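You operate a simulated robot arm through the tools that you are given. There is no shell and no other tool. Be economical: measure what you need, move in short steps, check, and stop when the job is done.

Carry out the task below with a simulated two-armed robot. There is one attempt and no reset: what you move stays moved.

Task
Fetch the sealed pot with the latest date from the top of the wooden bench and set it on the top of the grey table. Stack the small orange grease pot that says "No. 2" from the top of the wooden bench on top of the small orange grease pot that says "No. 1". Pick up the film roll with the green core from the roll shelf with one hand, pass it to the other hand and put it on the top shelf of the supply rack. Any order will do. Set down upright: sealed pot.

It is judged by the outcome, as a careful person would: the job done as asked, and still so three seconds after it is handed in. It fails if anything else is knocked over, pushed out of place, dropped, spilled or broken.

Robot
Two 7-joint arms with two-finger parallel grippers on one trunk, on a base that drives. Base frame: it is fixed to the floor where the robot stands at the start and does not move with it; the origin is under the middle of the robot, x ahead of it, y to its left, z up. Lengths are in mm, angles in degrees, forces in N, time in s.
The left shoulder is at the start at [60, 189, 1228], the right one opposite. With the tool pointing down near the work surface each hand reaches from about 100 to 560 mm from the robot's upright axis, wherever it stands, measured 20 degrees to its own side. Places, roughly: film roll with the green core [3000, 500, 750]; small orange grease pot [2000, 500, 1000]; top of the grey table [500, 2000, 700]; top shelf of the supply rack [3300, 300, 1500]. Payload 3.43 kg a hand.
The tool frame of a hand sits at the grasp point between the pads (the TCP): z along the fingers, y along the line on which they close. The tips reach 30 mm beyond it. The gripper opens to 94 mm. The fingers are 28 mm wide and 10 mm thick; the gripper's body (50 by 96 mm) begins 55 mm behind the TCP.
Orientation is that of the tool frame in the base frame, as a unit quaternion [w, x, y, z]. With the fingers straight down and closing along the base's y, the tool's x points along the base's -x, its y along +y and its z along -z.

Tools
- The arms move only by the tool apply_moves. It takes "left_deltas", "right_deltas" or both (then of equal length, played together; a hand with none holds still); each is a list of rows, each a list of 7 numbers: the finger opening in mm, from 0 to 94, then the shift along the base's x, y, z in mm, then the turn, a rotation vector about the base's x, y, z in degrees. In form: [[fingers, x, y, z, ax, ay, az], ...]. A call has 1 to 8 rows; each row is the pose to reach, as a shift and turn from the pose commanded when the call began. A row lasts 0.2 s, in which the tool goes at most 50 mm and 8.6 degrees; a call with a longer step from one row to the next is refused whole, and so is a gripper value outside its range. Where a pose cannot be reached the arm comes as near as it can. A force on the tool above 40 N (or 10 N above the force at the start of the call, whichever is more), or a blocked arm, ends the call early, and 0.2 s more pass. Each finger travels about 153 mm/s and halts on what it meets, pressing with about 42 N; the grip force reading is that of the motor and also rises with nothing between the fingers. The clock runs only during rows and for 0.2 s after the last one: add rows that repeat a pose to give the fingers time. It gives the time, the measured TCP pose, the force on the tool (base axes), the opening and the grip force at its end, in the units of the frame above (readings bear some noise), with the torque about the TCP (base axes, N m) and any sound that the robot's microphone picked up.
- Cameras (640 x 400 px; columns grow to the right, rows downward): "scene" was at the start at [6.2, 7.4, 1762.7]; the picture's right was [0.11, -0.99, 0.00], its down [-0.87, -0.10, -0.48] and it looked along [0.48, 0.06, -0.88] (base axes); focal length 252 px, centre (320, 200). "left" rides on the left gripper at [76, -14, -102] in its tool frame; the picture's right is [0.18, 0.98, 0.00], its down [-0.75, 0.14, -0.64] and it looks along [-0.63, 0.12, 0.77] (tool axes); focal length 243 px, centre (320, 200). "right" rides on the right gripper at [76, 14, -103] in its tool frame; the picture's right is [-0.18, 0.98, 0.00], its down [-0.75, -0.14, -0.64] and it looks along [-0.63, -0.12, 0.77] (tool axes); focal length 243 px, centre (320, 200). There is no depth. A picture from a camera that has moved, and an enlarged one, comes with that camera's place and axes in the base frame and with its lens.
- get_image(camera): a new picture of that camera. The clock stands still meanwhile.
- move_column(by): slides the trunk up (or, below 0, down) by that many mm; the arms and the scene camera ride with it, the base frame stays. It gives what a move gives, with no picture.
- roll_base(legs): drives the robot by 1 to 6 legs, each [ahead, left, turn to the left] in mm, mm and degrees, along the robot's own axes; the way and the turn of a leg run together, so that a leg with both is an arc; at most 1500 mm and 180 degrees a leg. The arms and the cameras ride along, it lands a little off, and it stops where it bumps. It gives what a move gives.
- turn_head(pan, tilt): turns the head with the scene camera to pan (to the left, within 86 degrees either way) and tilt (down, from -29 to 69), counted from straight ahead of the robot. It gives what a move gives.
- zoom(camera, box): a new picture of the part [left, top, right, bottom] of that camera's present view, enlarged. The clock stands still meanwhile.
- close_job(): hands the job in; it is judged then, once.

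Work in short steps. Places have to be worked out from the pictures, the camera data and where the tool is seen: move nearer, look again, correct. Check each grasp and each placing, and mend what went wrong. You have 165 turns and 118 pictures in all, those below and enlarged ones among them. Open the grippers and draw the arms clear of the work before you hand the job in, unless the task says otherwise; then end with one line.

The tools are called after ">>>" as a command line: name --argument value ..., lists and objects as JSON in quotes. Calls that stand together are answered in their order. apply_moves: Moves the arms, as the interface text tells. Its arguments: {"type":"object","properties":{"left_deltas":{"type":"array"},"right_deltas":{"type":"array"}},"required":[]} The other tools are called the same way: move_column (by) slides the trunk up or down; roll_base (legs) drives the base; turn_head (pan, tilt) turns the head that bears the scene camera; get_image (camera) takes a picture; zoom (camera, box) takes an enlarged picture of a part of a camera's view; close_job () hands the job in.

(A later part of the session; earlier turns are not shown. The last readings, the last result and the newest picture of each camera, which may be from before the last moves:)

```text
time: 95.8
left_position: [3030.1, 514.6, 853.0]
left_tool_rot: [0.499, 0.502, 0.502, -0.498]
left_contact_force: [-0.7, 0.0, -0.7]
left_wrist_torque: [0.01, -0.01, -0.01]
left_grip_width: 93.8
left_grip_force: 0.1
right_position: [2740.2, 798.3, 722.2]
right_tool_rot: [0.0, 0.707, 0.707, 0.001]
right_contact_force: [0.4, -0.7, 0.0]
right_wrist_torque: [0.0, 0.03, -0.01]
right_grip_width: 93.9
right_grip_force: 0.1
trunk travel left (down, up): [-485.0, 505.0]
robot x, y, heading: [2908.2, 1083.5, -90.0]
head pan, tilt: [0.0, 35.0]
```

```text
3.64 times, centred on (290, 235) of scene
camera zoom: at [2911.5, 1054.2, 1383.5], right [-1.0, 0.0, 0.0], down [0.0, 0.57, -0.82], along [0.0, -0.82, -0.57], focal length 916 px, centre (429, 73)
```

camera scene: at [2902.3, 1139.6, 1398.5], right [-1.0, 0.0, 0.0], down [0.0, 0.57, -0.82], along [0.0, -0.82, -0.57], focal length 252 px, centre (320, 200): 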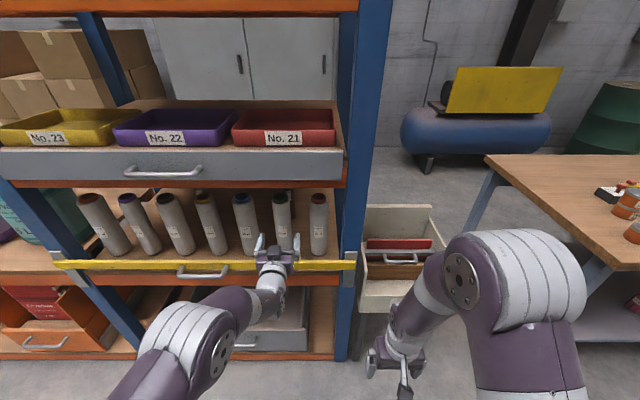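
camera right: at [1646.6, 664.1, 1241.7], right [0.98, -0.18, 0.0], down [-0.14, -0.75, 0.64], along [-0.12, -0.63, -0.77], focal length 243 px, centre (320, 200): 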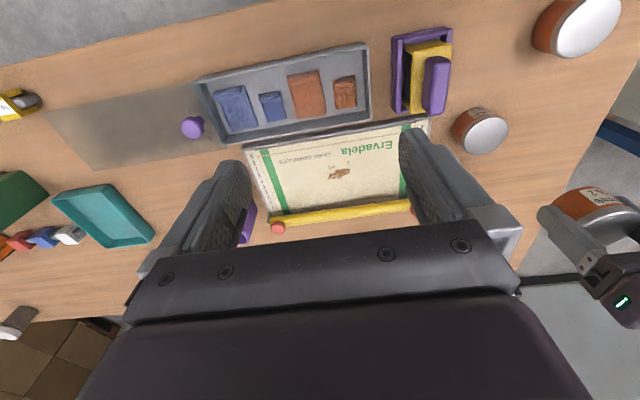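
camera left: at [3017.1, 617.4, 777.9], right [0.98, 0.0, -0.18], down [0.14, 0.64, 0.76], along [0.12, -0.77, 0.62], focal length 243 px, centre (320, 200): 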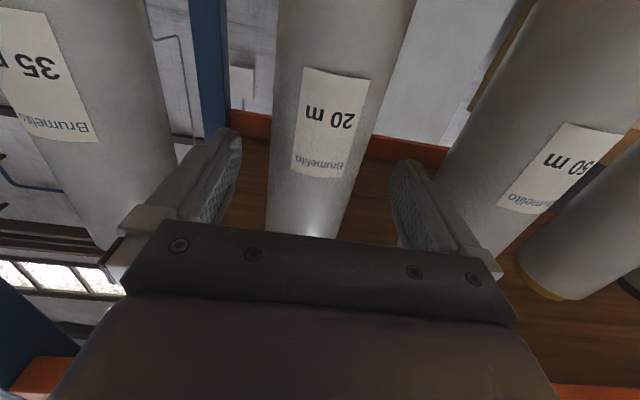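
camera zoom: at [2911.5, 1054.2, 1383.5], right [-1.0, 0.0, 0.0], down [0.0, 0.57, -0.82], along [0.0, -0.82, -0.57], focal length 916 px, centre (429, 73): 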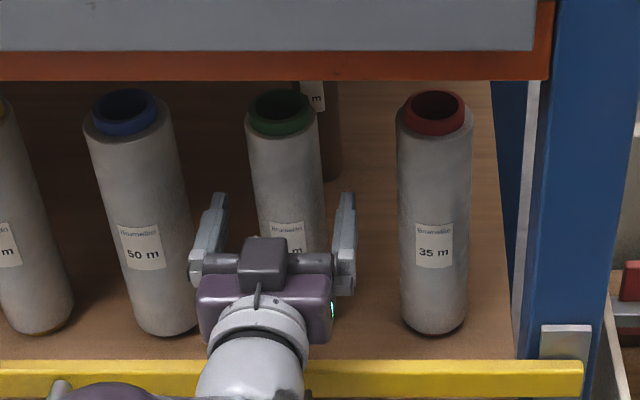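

Well centred. I drive the last 28 mm.

>>> roll_base --legs '[[29, 0, 0]]'

>>> apply_moves --left_deltas '[[70, 0, 0, 0, 0, 0, 0], [50, 0, 0, 0, 0, 0, 0], [40, 0, 0, 0, 0, 0, 0], [40, 0, 0, 0, 0, 0, 0]]'

>>> get_image --camera "left"

```text
time: 96.7
left_position: [3028.5, 496.9, 848.8]
left_tool_rot: [0.495, 0.506, 0.505, -0.494]
left_contact_force: [0.1, -0.6, -0.3]
left_wrist_torque: [0.03, -0.01, -0.01]
left_grip_width: 93.9
left_grip_force: 0.1
right_position: [2741.3, 779.5, 723.5]
right_tool_rot: [0.001, 0.707, 0.707, -0.001]
right_contact_force: [0.6, 0.3, -0.4]
right_wrist_torque: [0.0, 0.04, -0.01]
right_grip_width: 94.1
right_grip_force: 0.0
trunk travel left (down, up): [-485.0, 505.0]
robot x, y, heading: [2909.4, 1066.1, -90.2]
head pan, tilt: [0.0, 35.0]
stopped in leg 1: the force on the tool passed its limit (the readings are from after the stop); the commanded pose is now the measured one
```

```text
time: 97.7
left_position: [3029.9, 495.3, 849.2]
left_tool_rot: [0.495, 0.506, 0.505, -0.494]
left_contact_force: [0.9, 0.4, -0.2]
left_wrist_torque: [-0.03, -0.19, 0.07]
left_grip_width: 56.4
left_grip_force: 41.9
right_position: [2740.0, 779.7, 723.7]
right_tool_rot: [0.0, 0.708, 0.707, 0.0]
right_contact_force: [1.5, -0.5, -0.2]
right_wrist_torque: [-0.02, 0.0, 0.01]
right_grip_width: 93.9
right_grip_force: 0.1
trunk travel left (down, up): [-485.0, 505.0]
robot x, y, heading: [2912.8, 1066.2, -90.3]
head pan, tilt: [0.0, 35.0]
```

```text
51 pictures are left
camera left: at [3017.1, 600.8, 774.4], right [0.98, 0.0, -0.18], down [0.14, 0.63, 0.77], along [0.12, -0.78, 0.61], focal length 243 px, centre (320, 200)
```

left: 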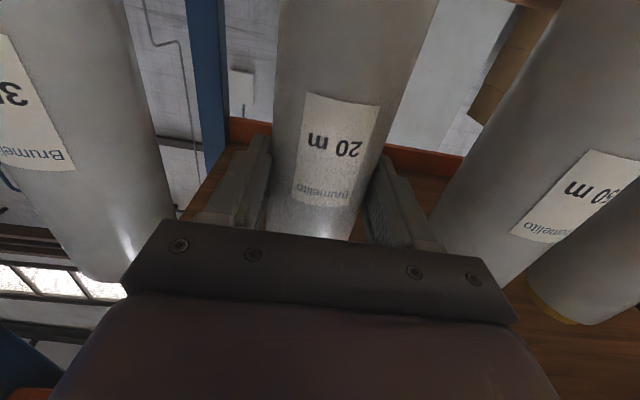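

The roll is gripped (56 mm). The stop came from the hand camera touching the yellow rail (top ≈ z 767 at y≈579). The window to exit is about z 768–1048 and the roll is ≈250 long; I lift by the trunk, part-way first.

>>> move_column --by 40

>>> zoom --camera "scene" --box '[220, 180, 360, 290]'

>>> get_image --camera "left"

```text
time: 98.5
left_position: [3028.9, 496.8, 888.1]
left_tool_rot: [0.495, 0.506, 0.506, -0.493]
left_contact_force: [1.3, 0.0, -1.5]
left_wrist_torque: [0.01, -0.21, 0.01]
left_grip_width: 56.8
left_grip_force: 41.9
right_position: [2741.2, 777.4, 763.3]
right_tool_rot: [0.0, 0.707, 0.708, 0.0]
right_contact_force: [0.6, 1.0, 0.6]
right_wrist_torque: [0.01, 0.05, 0.02]
right_grip_width: 94.1
right_grip_force: 0.1
trunk travel left (down, up): [-525.0, 465.0]
robot x, y, heading: [2910.1, 1062.3, -90.1]
head pan, tilt: [0.0, 35.0]
```

```text
3.64 times, centred on (290, 235) of scene
camera zoom: at [2911.7, 1034.7, 1423.5], right [-1.0, 0.0, 0.0], down [0.0, 0.57, -0.82], along [0.0, -0.82, -0.57], focal length 916 px, centre (429, 73)
```

zoom: 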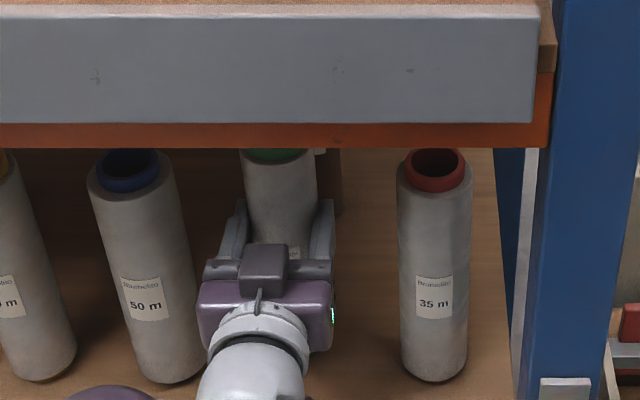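

```text
49 pictures are left
camera left: at [3017.1, 600.6, 814.2], right [0.98, 0.0, -0.18], down [0.14, 0.63, 0.77], along [0.12, -0.78, 0.61], focal length 243 px, centre (320, 200)
```

left: 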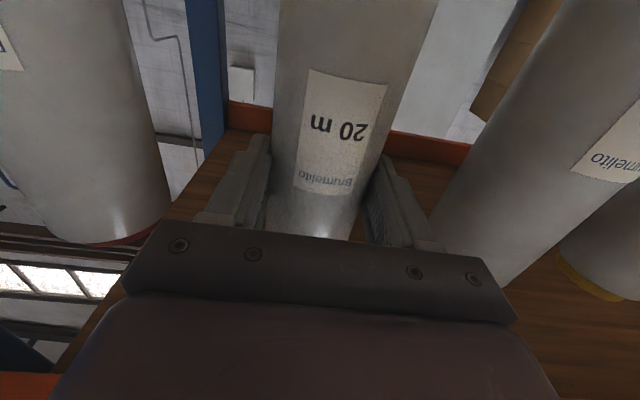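

The roll is rising but seems to have slipped ~10 mm in the fingers. I lift another 30 and re-check for slippage.

>>> move_column --by 30

>>> get_image --camera "left"

>>> get_image --camera "scene"

```text
time: 99.3
left_position: [3029.3, 495.1, 918.9]
left_tool_rot: [0.495, 0.506, 0.506, -0.494]
left_contact_force: [-1.4, 0.0, -2.0]
left_wrist_torque: [-0.03, 0.17, -0.03]
left_grip_width: 56.4
left_grip_force: 41.9
right_position: [2740.2, 778.7, 792.9]
right_tool_rot: [0.001, 0.708, 0.707, 0.0]
right_contact_force: [0.4, 0.4, 0.6]
right_wrist_torque: [0.0, -0.01, -0.04]
right_grip_width: 93.8
right_grip_force: 0.0
trunk travel left (down, up): [-555.0, 435.0]
robot x, y, heading: [2910.7, 1065.4, -90.3]
head pan, tilt: [0.0, 35.0]
```

```text
48 pictures are left
camera left: at [3017.1, 600.5, 844.2], right [0.98, 0.0, -0.18], down [0.14, 0.63, 0.77], along [0.12, -0.78, 0.61], focal length 243 px, centre (320, 200)
```

left: 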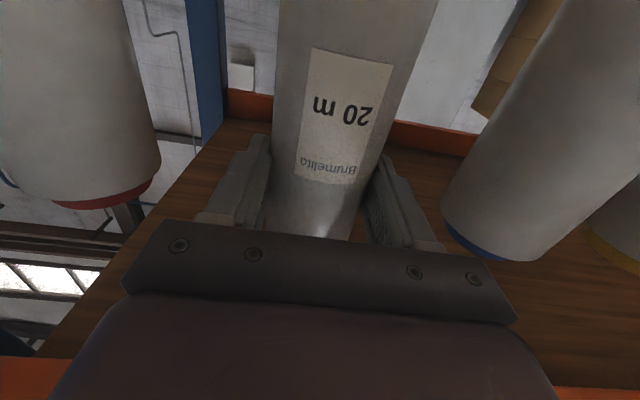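

```text
47 pictures are left
camera scene: at [2911.7, 1034.6, 1453.6], right [-1.0, 0.0, 0.0], down [0.0, 0.57, -0.82], along [0.0, -0.82, -0.57], focal length 252 px, centre (320, 200)
```

scene: 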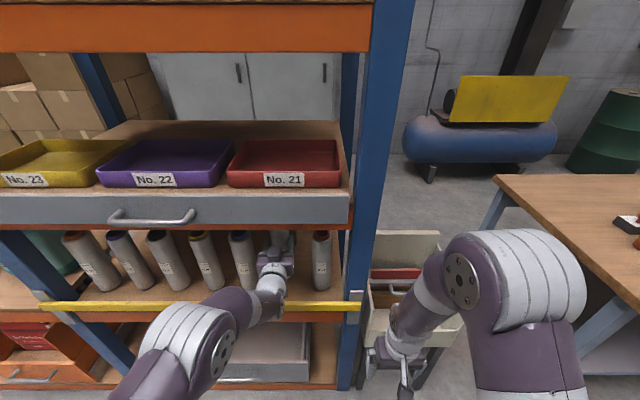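

The label has moved further, so the roll is slipping. I hold still for a second to see whether it creeps with time.

>>> apply_moves --left_deltas '[[40, 0, 0, 0, 0, 0, 0], [30, 0, 0, 0, 0, 0, 0], [20, 0, 0, 0, 0, 0, 0], [10, 0, 0, 0, 0, 0, 0], [0, 0, 0, 0, 0, 0, 0], [0, 0, 0, 0, 0, 0, 0]]'

>>> get_image --camera "left"

```text
time: 100.7
left_position: [3029.6, 497.1, 918.6]
left_tool_rot: [0.495, 0.506, 0.505, -0.494]
left_contact_force: [-1.3, 0.2, -2.5]
left_wrist_torque: [0.07, 0.23, -0.1]
left_grip_width: 56.4
left_grip_force: 42.2
right_position: [2740.4, 779.3, 793.1]
right_tool_rot: [0.0, 0.707, 0.708, 0.0]
right_contact_force: [0.1, 0.3, -0.3]
right_wrist_torque: [-0.01, -0.01, -0.01]
right_grip_width: 94.1
right_grip_force: 0.1
trunk travel left (down, up): [-555.0, 435.0]
robot x, y, heading: [2910.3, 1057.7, -90.0]
head pan, tilt: [0.0, 35.0]
```

```text
46 pictures are left
camera left: at [3017.1, 600.6, 844.3], right [0.98, 0.0, -0.18], down [0.14, 0.63, 0.77], along [0.12, -0.78, 0.61], focal length 243 px, centre (320, 200)
```

left: 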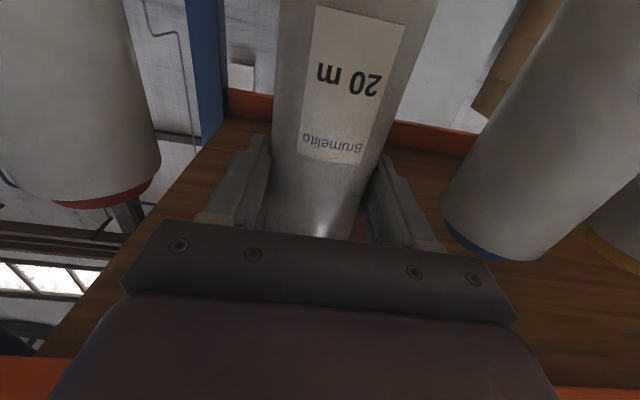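

The roll creeps down ~20 mm/s: the grip is too near the fingertips or the film is slippery. I set it back down (lowering 35), release, and re-grip deeper.

>>> move_column --by -35

>>> get_image --camera "left"

>>> zoom --camera "scene" --box '[220, 200, 360, 310]'

```text
time: 101.5
left_position: [3029.5, 496.2, 884.2]
left_tool_rot: [0.495, 0.506, 0.505, -0.494]
left_contact_force: [1.9, -0.3, -2.0]
left_wrist_torque: [-0.02, -0.21, 0.08]
left_grip_width: 56.7
left_grip_force: 41.9
right_position: [2740.6, 779.7, 758.2]
right_tool_rot: [0.001, 0.707, 0.708, 0.0]
right_contact_force: [0.2, -0.2, -0.1]
right_wrist_torque: [0.0, 0.02, -0.01]
right_grip_width: 93.9
right_grip_force: 0.0
trunk travel left (down, up): [-520.0, 470.0]
robot x, y, heading: [2911.2, 1063.2, -90.1]
head pan, tilt: [0.0, 35.0]
```

```text
45 pictures are left
camera left: at [3017.1, 600.7, 809.5], right [0.98, 0.0, -0.18], down [0.14, 0.63, 0.77], along [0.12, -0.78, 0.61], focal length 243 px, centre (320, 200)
```

left: 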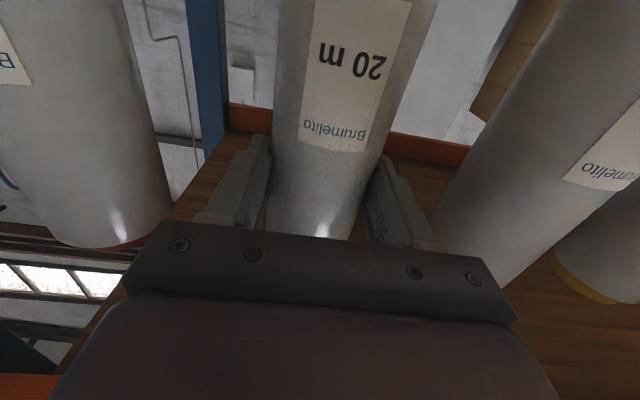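

```text
3.64 times, centred on (290, 255) of scene
camera zoom: at [2911.7, 1035.1, 1418.6], right [-1.0, 0.0, 0.0], down [0.0, 0.57, -0.82], along [0.0, -0.82, -0.57], focal length 916 px, centre (429, 0)
```

zoom: 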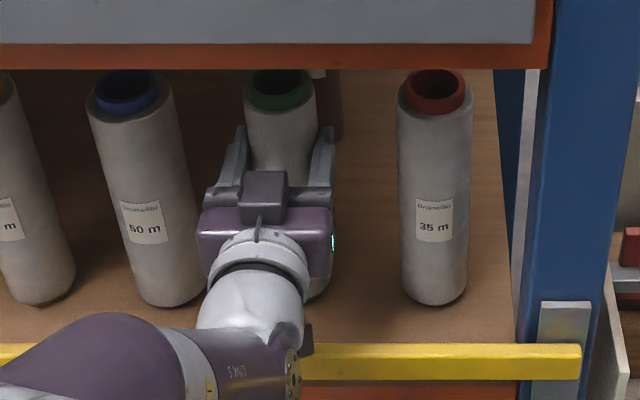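

It's almost back on the shelf (level with its neighbours). I lower 5 mm more and release gently.

>>> move_column --by -5

>>> apply_moves --left_deltas '[[57, 0, 0, 0, 0, 0, 0], [62, 0, 0, 0, 0, 0, 0], [75, 0, 0, 0, 0, 0, 0], [94, 0, 0, 0, 0, 0, 0], [94, 0, 0, 0, 0, 0, 0]]'

>>> get_image --camera "left"

```text
time: 102.0
left_position: [3028.8, 496.7, 880.7]
left_tool_rot: [0.496, 0.505, 0.504, -0.496]
left_contact_force: [-1.7, -0.9, 4.1]
left_wrist_torque: [-0.11, 0.31, -0.04]
left_grip_width: 56.6
left_grip_force: 42.2
right_position: [2740.7, 778.3, 754.4]
right_tool_rot: [0.0, 0.707, 0.707, 0.0]
right_contact_force: [-1.0, -0.4, -0.4]
right_wrist_torque: [0.04, 0.0, 0.0]
right_grip_width: 94.2
right_grip_force: 0.0
trunk travel left (down, up): [-515.0, 475.0]
robot x, y, heading: [2913.2, 1061.6, -90.3]
head pan, tilt: [0.0, 35.0]
```

```text
time: 103.2
left_position: [3028.8, 497.7, 879.0]
left_tool_rot: [0.497, 0.504, 0.506, -0.493]
left_contact_force: [-0.3, -0.5, 0.8]
left_wrist_torque: [-0.01, 0.0, -0.02]
left_grip_width: 93.9
left_grip_force: 0.2
right_position: [2740.4, 780.4, 753.5]
right_tool_rot: [-0.001, 0.707, 0.707, 0.001]
right_contact_force: [0.2, 0.0, 0.0]
right_wrist_torque: [0.01, -0.01, 0.01]
right_grip_width: 94.1
right_grip_force: 0.1
trunk travel left (down, up): [-515.0, 475.0]
robot x, y, heading: [2912.0, 1063.8, -90.1]
head pan, tilt: [0.0, 35.0]
```

```text
43 pictures are left
camera left: at [3017.1, 600.8, 804.5], right [0.98, 0.0, -0.18], down [0.14, 0.63, 0.77], along [0.12, -0.78, 0.61], focal length 243 px, centre (320, 200)
```

left: 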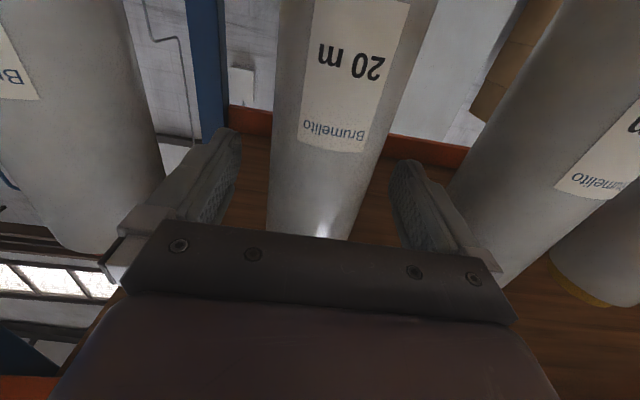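

The roll stands again. Now I pitch the open gripper 30° fingers-down about the roll, and move it 12 mm deeper.

>>> apply_moves --left_deltas '[[94, 0, -2, 0, 8, 0, 0], [94, 0, -4, 0, 16, 0, 0], [94, 0, -7, 0, 24, 0, 0], [94, 0, -10, 0, 30, 0, 0], [94, 0, -12, 0, 30, 0, 0]]'

>>> get_image --camera "left"

>>> get_image --camera "scene"

```text
time: 104.4
left_position: [3030.1, 485.0, 879.2]
left_tool_rot: [0.347, 0.617, 0.616, -0.346]
left_contact_force: [0.7, 0.4, -0.1]
left_wrist_torque: [-0.02, 0.01, 0.01]
left_grip_width: 94.0
left_grip_force: 0.1
right_position: [2740.1, 779.5, 753.3]
right_tool_rot: [0.001, 0.708, 0.707, 0.0]
right_contact_force: [-0.7, -0.2, 0.5]
right_wrist_torque: [-0.02, 0.01, -0.02]
right_grip_width: 94.1
right_grip_force: 0.0
trunk travel left (down, up): [-515.0, 475.0]
robot x, y, heading: [2910.5, 1066.4, -89.9]
head pan, tilt: [0.0, 35.0]
```

```text
42 pictures are left
camera left: at [3017.1, 611.8, 866.7], right [0.98, 0.09, -0.16], down [0.14, 0.16, 0.98], along [0.12, -0.98, 0.14], focal length 243 px, centre (320, 200)
```

left: 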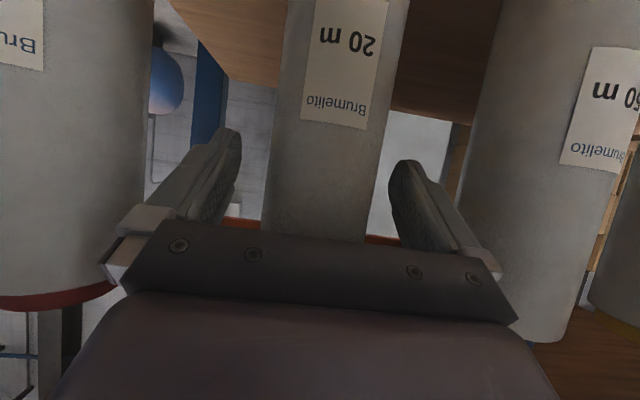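

```text
41 pictures are left
camera scene: at [2911.8, 1035.3, 1413.6], right [-1.0, 0.0, 0.0], down [0.0, 0.57, -0.82], along [0.0, -0.82, -0.57], focal length 252 px, centre (320, 200)
```

scene: 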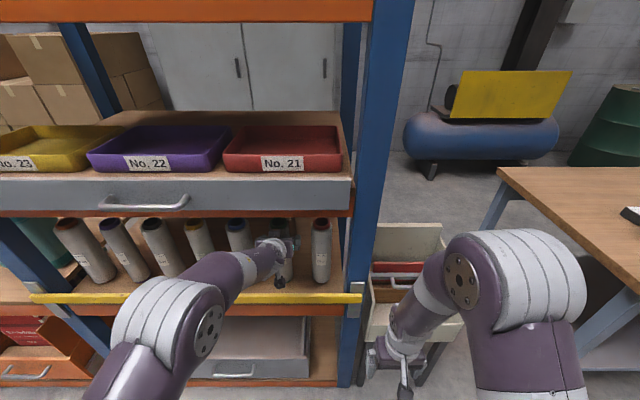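

Pose reached cleanly. I lower to z≈820, close, and make a small test lift.

>>> apply_moves --left_deltas '[[94, 0, 0, -20, 0, 0, 0], [94, 0, 0, -40, 0, 0, 0], [94, 0, 0, -58, 0, 0, 0], [80, 0, 0, -58, 0, 0, 0], [60, 0, 0, -58, 0, 0, 0], [40, 0, 0, -58, 0, 0, 0], [0, 0, 0, -58, 0, 0, 0]]'

>>> apply_moves --left_deltas '[[0, 0, 0, 15, 0, 0, 0], [0, 0, 0, 25, 0, 0, 0]]'

>>> get_image --camera "left"

>>> apply_moves --left_deltas '[[0, 0, 0, 0, 0, 0, 0], [0, 0, 0, 0, 0, 0, 0], [0, 0, 0, 0, 0, 0, 0], [0, 0, 0, 0, 0, 0, 0]]'

>>> get_image --camera "left"

```text
time: 106.0
left_position: [3029.5, 486.1, 820.4]
left_tool_rot: [0.348, 0.617, 0.615, -0.347]
left_contact_force: [-0.9, 1.8, 0.1]
left_wrist_torque: [0.06, 0.01, -0.02]
left_grip_width: 61.1
left_grip_force: 42.5
right_position: [2741.1, 778.2, 753.4]
right_tool_rot: [0.001, 0.707, 0.708, 0.001]
right_contact_force: [0.0, 0.2, -0.1]
right_wrist_torque: [-0.01, 0.02, 0.0]
right_grip_width: 93.9
right_grip_force: 0.1
trunk travel left (down, up): [-515.0, 475.0]
robot x, y, heading: [2913.6, 1061.7, -90.1]
head pan, tilt: [0.0, 35.0]
```

```text
time: 106.6
left_position: [3030.5, 484.6, 846.3]
left_tool_rot: [0.348, 0.616, 0.616, -0.347]
left_contact_force: [-0.2, -0.7, -2.1]
left_wrist_torque: [0.03, 0.01, 0.0]
left_grip_width: 61.2
left_grip_force: 42.5
right_position: [2740.6, 777.3, 753.0]
right_tool_rot: [0.0, 0.708, 0.706, 0.0]
right_contact_force: [0.5, -0.9, 0.6]
right_wrist_torque: [0.01, 0.03, -0.03]
right_grip_width: 94.0
right_grip_force: 0.1
trunk travel left (down, up): [-515.0, 475.0]
robot x, y, heading: [2908.5, 1060.6, -90.4]
head pan, tilt: [0.0, 35.0]
```

```text
40 pictures are left
camera left: at [3017.2, 612.2, 833.8], right [0.98, 0.1, -0.16], down [0.14, 0.16, 0.98], along [0.12, -0.98, 0.14], focal length 243 px, centre (320, 200)
```

left: 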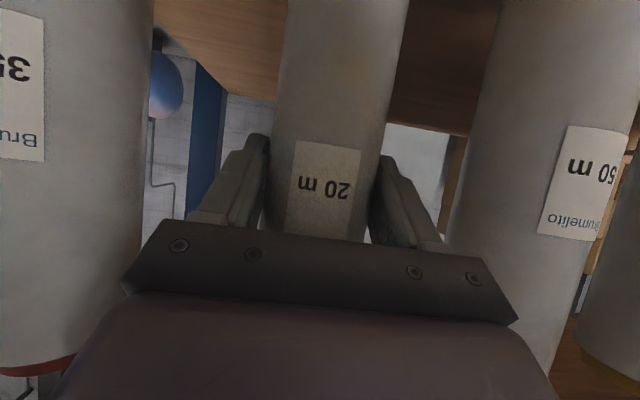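

```text
time: 107.6
left_position: [3029.1, 485.1, 846.0]
left_tool_rot: [0.347, 0.617, 0.616, -0.346]
left_contact_force: [-0.3, -1.2, -1.7]
left_wrist_torque: [0.04, -0.03, -0.03]
left_grip_width: 61.2
left_grip_force: 42.2
right_position: [2740.5, 779.3, 754.1]
right_tool_rot: [0.0, 0.707, 0.707, 0.0]
right_contact_force: [-0.1, -0.1, 0.7]
right_wrist_torque: [0.01, -0.03, 0.01]
right_grip_width: 93.9
right_grip_force: 0.1
trunk travel left (down, up): [-515.0, 475.0]
robot x, y, heading: [2909.3, 1064.2, -90.3]
head pan, tilt: [0.0, 35.0]
```

```text
39 pictures are left
camera left: at [3017.2, 612.3, 833.6], right [0.98, 0.1, -0.16], down [0.14, 0.16, 0.98], along [0.12, -0.98, 0.14], focal length 243 px, centre (320, 200)
```

left: 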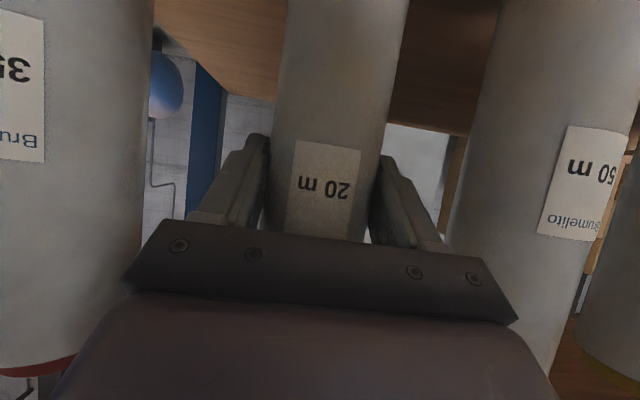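

No slip now — a solid, centred grip at 61 mm. I lift another 52 so the roll sits mid-window and check clearances.

>>> apply_moves --left_deltas '[[0, 0, 0, 20, 0, 0, 0], [0, 0, 0, 40, 0, 0, 0], [0, 0, 0, 54, 0, 0, 0], [0, 0, 0, 54, 0, 0, 0]]'

>>> zoom --camera "scene" --box '[220, 190, 360, 320]'

>>> get_image --camera "right"

```text
time: 108.6
left_position: [3028.1, 482.7, 898.4]
left_tool_rot: [0.347, 0.617, 0.616, -0.346]
left_contact_force: [0.0, -0.3, -1.0]
left_wrist_torque: [0.0, -0.01, -0.01]
left_grip_width: 61.0
left_grip_force: 42.8
right_position: [2740.7, 778.3, 753.6]
right_tool_rot: [0.0, 0.707, 0.707, 0.0]
right_contact_force: [-0.3, 0.1, -0.1]
right_wrist_torque: [-0.02, 0.02, 0.01]
right_grip_width: 93.8
right_grip_force: 0.1
trunk travel left (down, up): [-515.0, 475.0]
robot x, y, heading: [2909.7, 1060.3, -90.2]
head pan, tilt: [0.0, 35.0]
```

```text
3.08 times, centred on (290, 255) of scene
camera zoom: at [2911.7, 1034.8, 1413.5], right [-1.0, 0.0, 0.0], down [0.0, 0.57, -0.82], along [0.0, -0.82, -0.57], focal length 775 px, centre (412, 31)
```

zoom: 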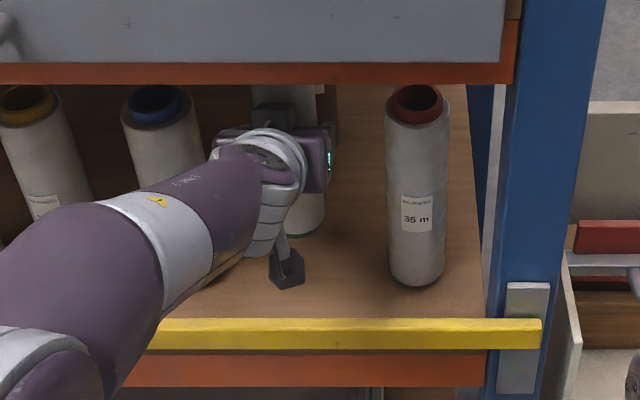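

```text
37 pictures are left
camera right: at [2754.2, 854.1, 856.3], right [0.98, -0.18, 0.0], down [-0.14, -0.75, 0.64], along [-0.12, -0.63, -0.77], focal length 243 px, centre (320, 200)
```

right: 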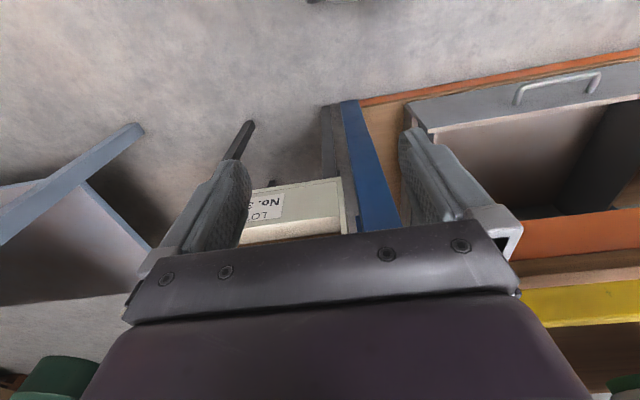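

Clearances: bottom ≈793 over the rail (≈765), top ≈1031 under the beam (≈1048). I lower 5 mm and back straight out.

>>> apply_moves --left_deltas '[[0, 0, 0, -5, 0, 0, 0], [0, 0, 0, -5, 0, 0, 0]]'

>>> roll_base --legs '[[-230, 0, 0]]'

>>> get_image --camera "scene"

```text
time: 109.2
left_position: [3029.6, 484.3, 893.9]
left_tool_rot: [0.347, 0.617, 0.616, -0.347]
left_contact_force: [-0.4, -0.3, -2.6]
left_wrist_torque: [0.02, -0.01, 0.0]
left_grip_width: 61.2
left_grip_force: 41.9
right_position: [2740.4, 779.0, 752.7]
right_tool_rot: [0.0, 0.707, 0.708, 0.0]
right_contact_force: [0.0, 0.3, 0.0]
right_wrist_torque: [0.0, 0.04, 0.0]
right_grip_width: 94.2
right_grip_force: 0.1
trunk travel left (down, up): [-515.0, 475.0]
robot x, y, heading: [2910.4, 1066.9, -90.2]
head pan, tilt: [0.0, 35.0]
```

```text
time: 111.0
left_position: [3027.2, 722.9, 894.0]
left_tool_rot: [0.346, 0.617, 0.615, -0.347]
left_contact_force: [-0.9, 0.5, -1.5]
left_wrist_torque: [-0.04, 0.04, -0.01]
left_grip_width: 61.2
left_grip_force: 42.1
right_position: [2739.3, 1017.9, 753.4]
right_tool_rot: [0.001, 0.707, 0.707, -0.001]
right_contact_force: [0.5, 0.1, 0.9]
right_wrist_torque: [-0.04, -0.01, 0.01]
right_grip_width: 94.1
right_grip_force: 0.0
trunk travel left (down, up): [-515.0, 475.0]
robot x, y, heading: [2912.8, 1301.6, -90.4]
head pan, tilt: [0.0, 35.0]
```

```text
36 pictures are left
camera scene: at [2912.2, 1273.5, 1413.6], right [-1.0, 0.0, 0.0], down [0.0, 0.57, -0.82], along [0.0, -0.82, -0.57], focal length 252 px, centre (320, 200)
```

scene: 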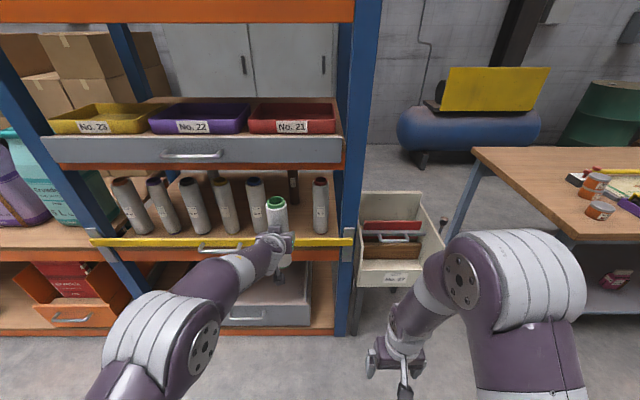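

Out of the rack. For the hand-over I bring the left hand towards the centre with yaw to the right, while the right hand extends and pitches up, to come in from the right higher up on the roll.

>>> apply_moves --left_deltas '[[0, -7, 7, 0, 0, 0, -5], [0, -15, 15, 0, 0, 0, -10], [0, -22, 22, 0, 0, 0, -15], [0, -30, 30, 0, 0, 0, -20], [0, -37, 37, 0, 0, 0, -25], [0, -45, 45, 0, 0, 0, -30], [0, -52, 52, 0, 0, 0, -35], [0, -60, 60, 0, 0, 0, -40]]' --right_deltas '[[94, -3, -25, 27, -7.5, 0, 0], [94, -6, -50, 54, -15, 0, 0], [94, -9, -75, 81, -22.5, 0, 0], [94, -12, -100, 108, -30, 0, 0], [94, -15, -125, 135, -37.5, 0, 0], [94, -18, -150, 162, -45, 0, 0], [94, -21, -175, 189, -52.5, 0, 0], [94, -24, -200, 216, -60, 0, 0]]'

>>> get_image --camera "scene"

```text
time: 112.8
left_position: [2936.9, 781.2, 872.8]
left_tool_rot: [0.276, 0.738, 0.508, -0.348]
left_contact_force: [1.0, -0.8, -2.3]
left_wrist_torque: [0.03, -0.01, -0.03]
left_grip_width: 61.3
left_grip_force: 42.2
left hand out of reach, approached as far as the arm can: row 2, 3, 4, 5, 6, 7, 8
right_position: [2714.8, 816.1, 967.7]
right_tool_rot: [0.354, 0.613, 0.612, -0.353]
right_contact_force: [0.5, -0.3, 0.2]
right_wrist_torque: [-0.01, -0.03, -0.03]
right_grip_width: 94.1
right_grip_force: 0.0
trunk travel left (down, up): [-515.0, 475.0]
robot x, y, heading: [2912.7, 1297.7, -90.3]
head pan, tilt: [0.0, 35.0]
```

```text
35 pictures are left
camera scene: at [2913.1, 1270.7, 1413.5], right [-1.0, 0.0, 0.0], down [0.0, 0.57, -0.82], along [0.0, -0.82, -0.57], focal length 252 px, centre (320, 200)
```

scene: 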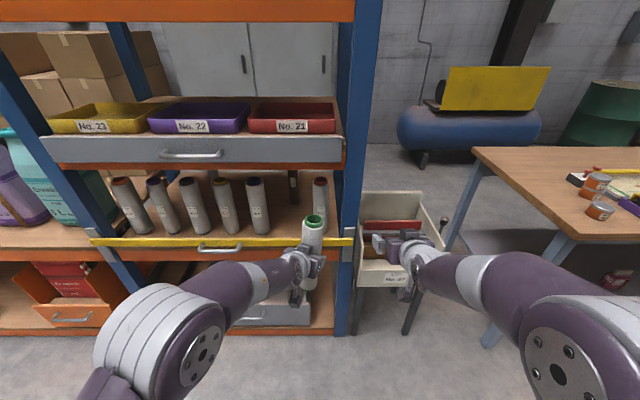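

The left arm hit a limit, leaving the roll ~8° tilted. I move it back outward a little with the small correction, while the right hand yaws towards the left.

>>> apply_moves --left_deltas '[[0, 6, -4, 2, -0.6, 0.6, 0.3], [0, 12, -8, 5, -1.2, 1.2, 0.6], [0, 18, -12, 8, -1.8, 1.8, 0.9], [0, 24, -16, 11, -2.4, 2.4, 1.2], [0, 30, -20, 14, -3.1, 3.1, 1.5], [0, 36, -24, 17, -3.8, 3.8, 1.8], [0, 42, -27, 19, -4.7, 4.7, 2.2], [0, 42, -27, 19, -4.7, 4.7, 2.2]]' --right_deltas '[[94, 0, 0, 2, 0, 0, 7.5], [94, 0, 0, 4, 0, 0, 15], [94, 0, 0, 6, 0, 0, 22.5], [94, 0, 0, 8, 0, 0, 30], [94, 0, 0, 10, 0, 0, 37.5], [94, 0, 0, 12, 0, 0, 45], [94, 0, 0, 12, 0, 0, 52.5], [94, 0, 0, 12, 0, 0, 60]]'

>>> get_image --camera "right"

>>> get_image --camera "scene"

```text
time: 114.6
left_position: [2937.6, 771.8, 892.6]
left_tool_rot: [0.294, 0.701, 0.519, -0.391]
left_contact_force: [0.7, 0.2, -2.5]
left_wrist_torque: [0.02, 0.02, 0.0]
left_grip_width: 60.8
left_grip_force: 41.7
left hand out of reach, approached as far as the arm can: row 3, 4, 5, 6, 7, 8
right_position: [2715.3, 816.0, 980.5]
right_tool_rot: [0.483, 0.225, 0.836, -0.128]
right_contact_force: [0.0, 0.1, 0.0]
right_wrist_torque: [0.0, 0.01, 0.04]
right_grip_width: 94.0
right_grip_force: 0.0
trunk travel left (down, up): [-515.0, 475.0]
robot x, y, heading: [2911.4, 1301.6, -90.1]
head pan, tilt: [0.0, 35.0]
```

```text
34 pictures are left
camera right: at [2611.7, 891.3, 966.7], right [0.57, 0.81, 0.16], down [-0.23, -0.04, 0.97], along [0.79, -0.59, 0.16], focal length 243 px, centre (320, 200)
```

right: 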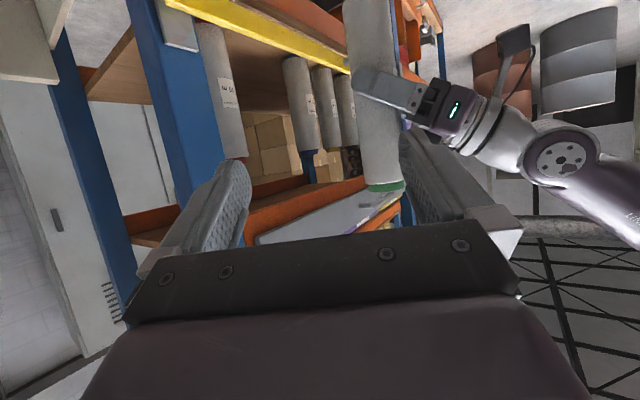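

```text
33 pictures are left
camera scene: at [2911.8, 1271.6, 1413.5], right [-1.0, 0.0, 0.0], down [0.0, 0.57, -0.82], along [0.0, -0.82, -0.57], focal length 252 px, centre (320, 200)
```

scene: 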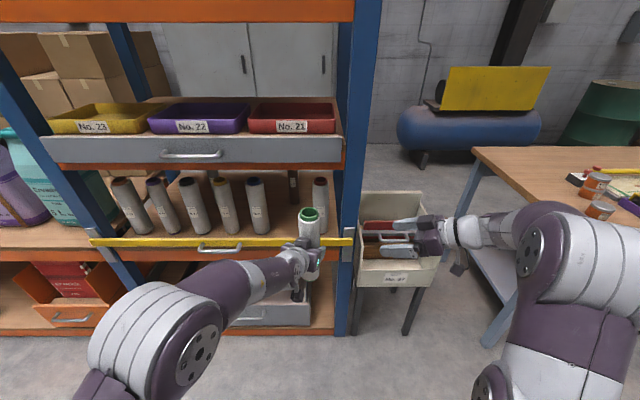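

The roll is vertical again in the left hand at (2938, 772), spanning z≈788–1026. I yaw the right hand to point fully sideways (+x) and bring it to a pre-position beside the roll at z≈992.

>>> apply_moves --right_deltas '[[94, 0, -11, 3, 0, 0, 7.5], [94, 10, -22, 6, 0, 0, 15], [94, 25, -33, 9, 0, 0, 22.5], [94, 45, -44, 12, 0, 0, 30], [94, 65, -44, 12, 0, 0, 30], [94, 75, -44, 12, 0, 0, 30]]'

>>> get_image --camera "right"

>>> zoom --camera "scene" --box '[250, 180, 450, 310]'

```text
time: 116.0
left_position: [2939.5, 771.0, 893.2]
left_tool_rot: [0.295, 0.7, 0.519, -0.391]
left_contact_force: [-0.9, -0.3, -1.3]
left_wrist_torque: [0.0, 0.05, -0.01]
left_grip_width: 61.1
left_grip_force: 42.3
right_position: [2790.6, 772.8, 994.3]
right_tool_rot: [0.5, 0.002, 0.866, 0.0]
right_contact_force: [-0.2, -0.2, 0.2]
right_wrist_torque: [0.02, 0.02, -0.01]
right_grip_width: 94.2
right_grip_force: 0.1
trunk travel left (down, up): [-515.0, 475.0]
robot x, y, heading: [2914.0, 1300.2, -90.3]
head pan, tilt: [0.0, 35.0]
```

```text
32 pictures are left
camera right: at [2663.5, 786.1, 979.7], right [0.09, 0.98, 0.16], down [-0.18, -0.14, 0.97], along [0.98, -0.12, 0.16], focal length 243 px, centre (320, 200)
```

right: 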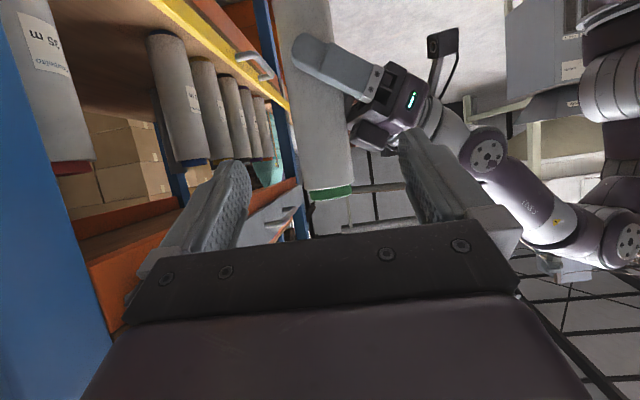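

```text
3.08 times, centred on (350, 245) of scene
camera zoom: at [2912.3, 1271.8, 1413.5], right [-1.0, 0.0, 0.0], down [0.0, 0.57, -0.82], along [0.0, -0.82, -0.57], focal length 775 px, centre (228, 62)
```

zoom: 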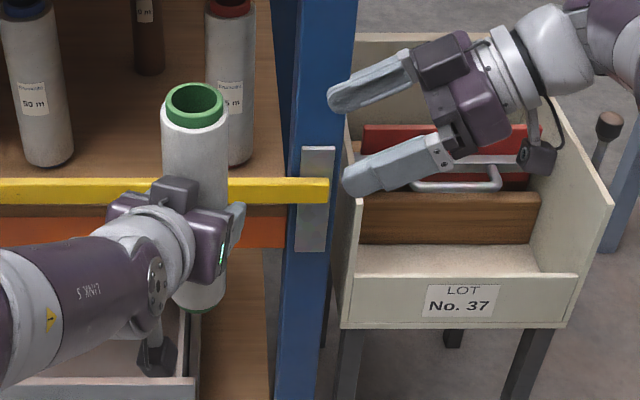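

The roll's top centre is at about (2939, 769). To pass clear of the left gripper I narrow the right fingers to 74 mm and approach 105 mm, then look.

>>> apply_moves --right_deltas '[[84, 20, -3, 1, 0, 0, 0], [74, 45, -3, 1, 0, 0, 0], [74, 75, -3, 1, 0, 0, 0], [74, 105, -3, 1, 0, 0, 0], [74, 105, -3, 1, 0, 0, 0]]'

>>> get_image --camera "right"

>>> zoom --camera "scene" --box '[250, 180, 390, 310]'

```text
time: 117.2
left_position: [2938.6, 771.1, 892.6]
left_tool_rot: [0.296, 0.7, 0.52, -0.391]
left_contact_force: [-0.5, 0.7, -2.2]
left_wrist_torque: [0.04, -0.03, 0.01]
left_grip_width: 60.9
left_grip_force: 42.0
right_position: [2894.8, 771.1, 994.5]
right_tool_rot: [0.501, 0.001, 0.865, 0.0]
right_contact_force: [0.4, 0.1, 0.5]
right_wrist_torque: [0.01, -0.01, 0.0]
right_grip_width: 73.8
right_grip_force: 0.0
trunk travel left (down, up): [-515.0, 475.0]
robot x, y, heading: [2909.6, 1302.6, -90.1]
head pan, tilt: [0.0, 35.0]
```

```text
30 pictures are left
camera right: at [2768.5, 784.8, 979.0], right [0.09, 0.98, 0.16], down [-0.18, -0.14, 0.97], along [0.98, -0.12, 0.16], focal length 243 px, centre (320, 200)
```

right: 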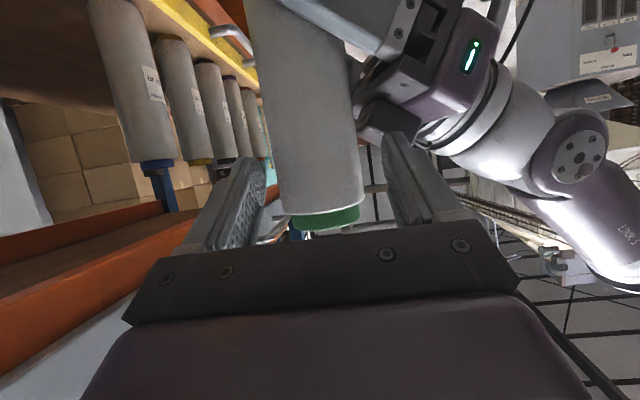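

```text
3.08 times, centred on (320, 245) of scene
camera zoom: at [2911.8, 1272.1, 1413.6], right [-1.0, 0.0, 0.0], down [0.0, 0.57, -0.82], along [0.0, -0.82, -0.57], focal length 775 px, centre (320, 62)
```

zoom: 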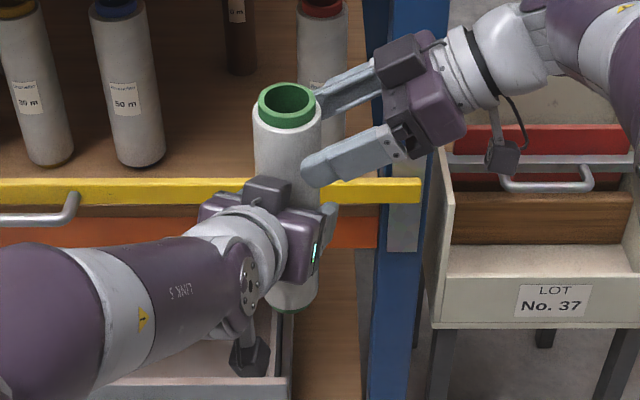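

The roll is centred between the right fingers, but the left gripper's top block (z≈973) is close under the fingertip path. I level the right hand to raise its tips.

>>> apply_moves --right_deltas '[[74, -5, -1, 0, 0, -7.5, 0], [74, -5, -2, 0, 0, -15, 0], [74, -5, -2, 0, 0, -22.5, 0], [74, -5, -2, 0, 0, -30, 0], [74, -5, -2, 0, 0, -30, 0]]'

>>> get_image --camera "right"

```text
time: 118.4
left_position: [2939.2, 772.0, 893.7]
left_tool_rot: [0.296, 0.699, 0.52, -0.391]
left_contact_force: [-0.5, -0.3, -2.2]
left_wrist_torque: [0.02, 0.01, 0.02]
left_grip_width: 61.2
left_grip_force: 42.0
right_position: [2890.9, 768.0, 995.1]
right_tool_rot: [0.708, 0.001, 0.707, 0.0]
right_contact_force: [0.1, 0.7, 0.0]
right_wrist_torque: [0.02, -0.03, 0.02]
right_grip_width: 73.9
right_grip_force: 0.0
trunk travel left (down, up): [-515.0, 475.0]
robot x, y, heading: [2912.5, 1301.0, -90.4]
head pan, tilt: [0.0, 35.0]
```

```text
28 pictures are left
camera right: at [2787.5, 782.1, 918.7], right [0.0, 0.98, 0.19], down [-0.64, -0.14, 0.75], along [0.77, -0.12, 0.63], focal length 243 px, centre (320, 200)
```

right: 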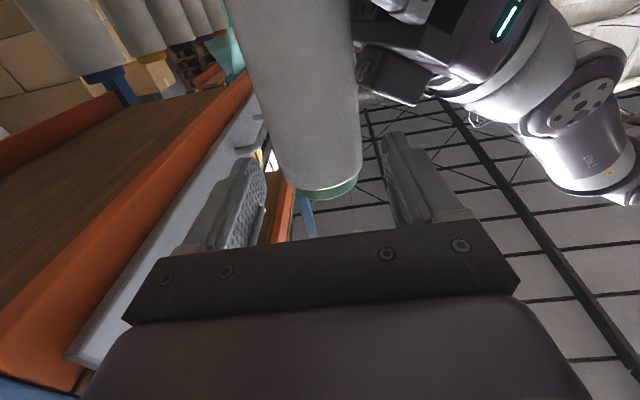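

Level now. I move in the remaining 48 mm (with +3 in y) and close the right fingers on the roll.

>>> apply_moves --right_deltas '[[74, 12, 3, 0, 0, 0, 0], [74, 26, 3, 0, 0, 0, 0], [74, 38, 3, 0, 0, 0, 0], [74, 48, 3, 0, 0, 0, 0], [74, 48, 3, 0, 0, 0, 0]]'

>>> get_image --camera "right"

```text
time: 119.6
left_position: [2939.7, 771.0, 892.9]
left_tool_rot: [0.295, 0.7, 0.52, -0.39]
left_contact_force: [-0.4, -0.4, -2.4]
left_wrist_torque: [0.0, -0.01, -0.03]
left_grip_width: 61.1
left_grip_force: 42.7
right_position: [2938.8, 771.5, 993.4]
right_tool_rot: [0.708, 0.002, 0.707, 0.001]
right_contact_force: [-0.2, 0.2, -0.5]
right_wrist_torque: [0.0, -0.02, 0.0]
right_grip_width: 73.9
right_grip_force: 0.2
trunk travel left (down, up): [-515.0, 475.0]
robot x, y, heading: [2909.8, 1300.8, -90.0]
head pan, tilt: [0.0, 35.0]
```

```text
27 pictures are left
camera right: at [2835.5, 784.4, 918.2], right [0.0, 0.98, 0.19], down [-0.64, -0.14, 0.75], along [0.77, -0.12, 0.63], focal length 243 px, centre (320, 200)
```

right: 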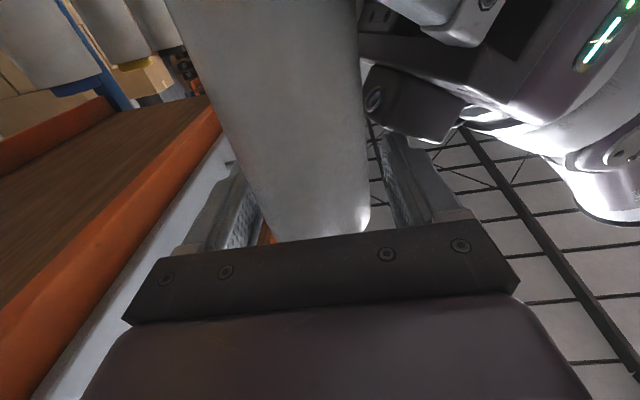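

Aligned and free of contact. I close the right fingers firmly.

>>> apply_moves --right_deltas '[[66, 0, 0, 0, 0, 0, 0], [60, 0, 0, 0, 0, 0, 0], [40, 0, 0, 0, 0, 0, 0], [20, 0, 0, 0, 0, 0, 0], [0, 0, 0, 0, 0, 0, 0]]'

```text
time: 120.8
left_position: [2938.4, 771.8, 892.8]
left_tool_rot: [0.296, 0.7, 0.519, -0.391]
left_contact_force: [-2.3, 21.2, 1.2]
left_wrist_torque: [-0.54, 0.03, -0.12]
left_grip_width: 61.2
left_grip_force: 42.2
right_position: [2937.8, 770.9, 994.4]
right_tool_rot: [0.707, 0.001, 0.707, -0.001]
right_contact_force: [2.6, -20.9, -0.9]
right_wrist_torque: [-1.57, -0.27, 0.1]
right_grip_width: 60.7
right_grip_force: 41.7
trunk travel left (down, up): [-515.0, 475.0]
robot x, y, heading: [2909.5, 1298.2, -89.9]
head pan, tilt: [0.0, 35.0]
```

Both hands hold it; a side load of 21 N shows slight misalignment. I ease the right hand by -2 mm in y and then open the left.

>>> apply_moves --right_deltas '[[0, 0, -1, 0, 0, 0, 0], [0, 0, -2, 0, 0, 0, 0], [0, 0, -2, 0, 0, 0, 0]]'

>>> apply_moves --left_deltas '[[62, 0, 0, 0, 0, 0, 0], [66, 0, 0, 0, 0, 0, 0], [80, 0, 0, 0, 0, 0, 0], [94, 0, 0, 0, 0, 0, 0], [94, 0, 0, 0, 0, 0, 0]]'

>>> get_image --camera "left"

```text
time: 121.6
left_position: [2939.9, 772.6, 892.5]
left_tool_rot: [0.295, 0.7, 0.52, -0.391]
left_contact_force: [2.8, -11.3, -8.7]
left_wrist_torque: [1.28, -0.04, -0.14]
left_grip_width: 61.2
left_grip_force: 42.2
right_position: [2939.8, 769.6, 992.5]
right_tool_rot: [0.708, 0.001, 0.707, 0.001]
right_contact_force: [-2.3, 10.4, 7.2]
right_wrist_torque: [-0.18, 0.27, 0.11]
right_grip_width: 60.9
right_grip_force: 42.4
trunk travel left (down, up): [-515.0, 475.0]
robot x, y, heading: [2911.2, 1299.9, -90.1]
head pan, tilt: [0.0, 35.0]
```

```text
time: 122.8
left_position: [2939.1, 771.3, 892.5]
left_tool_rot: [0.296, 0.699, 0.52, -0.391]
left_contact_force: [-0.6, 0.3, -0.6]
left_wrist_torque: [-0.02, 0.04, 0.02]
left_grip_width: 93.9
left_grip_force: 0.0
right_position: [2938.7, 768.5, 994.3]
right_tool_rot: [0.708, 0.001, 0.707, 0.002]
right_contact_force: [-0.4, 0.0, -0.6]
right_wrist_torque: [-0.02, 0.01, 0.01]
right_grip_width: 60.5
right_grip_force: 42.3
trunk travel left (down, up): [-515.0, 475.0]
robot x, y, heading: [2910.3, 1301.5, -90.4]
head pan, tilt: [0.0, 35.0]
```

```text
26 pictures are left
camera left: at [2963.9, 897.4, 880.5], right [0.97, -0.19, -0.15], down [0.17, 0.11, 0.98], along [-0.17, -0.98, 0.14], focal length 243 px, centre (320, 200)
```

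left: 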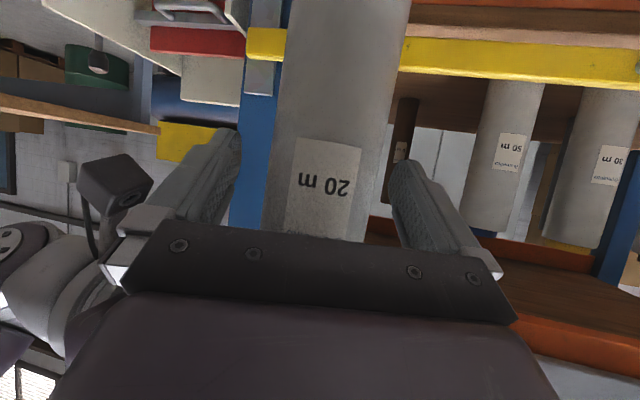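

The right hand holds the roll alone. I withdraw the left hand back and out to its side, then verify no slip.

>>> apply_moves --left_deltas '[[94, 10, 32, -3, 0, 0, 0], [94, 22, 66, -6, 0, 0, 0], [94, 36, 98, -10, 0, 0, 0], [94, 70, 120, -10, 0, 0, 0], [94, 110, 125, -10, 0, 0, 0], [94, 150, 125, -10, 0, 0, 0]]'

>>> get_image --camera "scene"

```text
time: 124.2
left_position: [2970.2, 922.3, 884.4]
left_tool_rot: [0.296, 0.701, 0.518, -0.39]
left_contact_force: [0.7, -0.5, -0.5]
left_wrist_torque: [-0.02, 0.01, 0.03]
left_grip_width: 94.2
left_grip_force: 0.1
left hand out of reach, approached as far as the arm can: row 1, 2, 3, 4, 5, 6
right_position: [2938.1, 768.5, 993.9]
right_tool_rot: [0.708, 0.002, 0.707, 0.002]
right_contact_force: [-0.2, 0.7, -0.7]
right_wrist_torque: [0.02, 0.0, 0.0]
right_grip_width: 60.7
right_grip_force: 42.2
trunk travel left (down, up): [-515.0, 475.0]
robot x, y, heading: [2912.9, 1302.2, -90.2]
head pan, tilt: [0.0, 35.0]
```

```text
25 pictures are left
camera scene: at [2912.3, 1272.3, 1413.6], right [-1.0, 0.0, 0.0], down [0.0, 0.57, -0.82], along [0.0, -0.82, -0.57], focal length 252 px, centre (320, 200)
```

scene: 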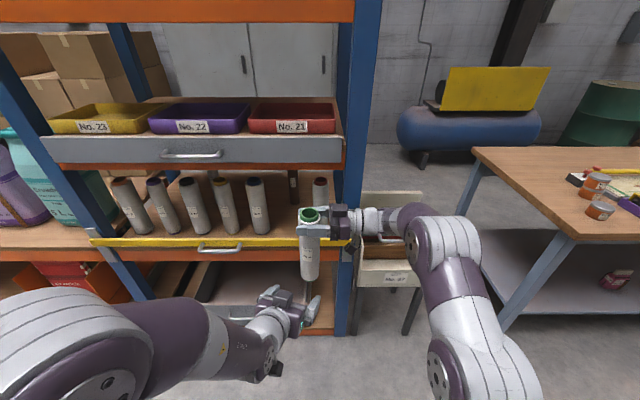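

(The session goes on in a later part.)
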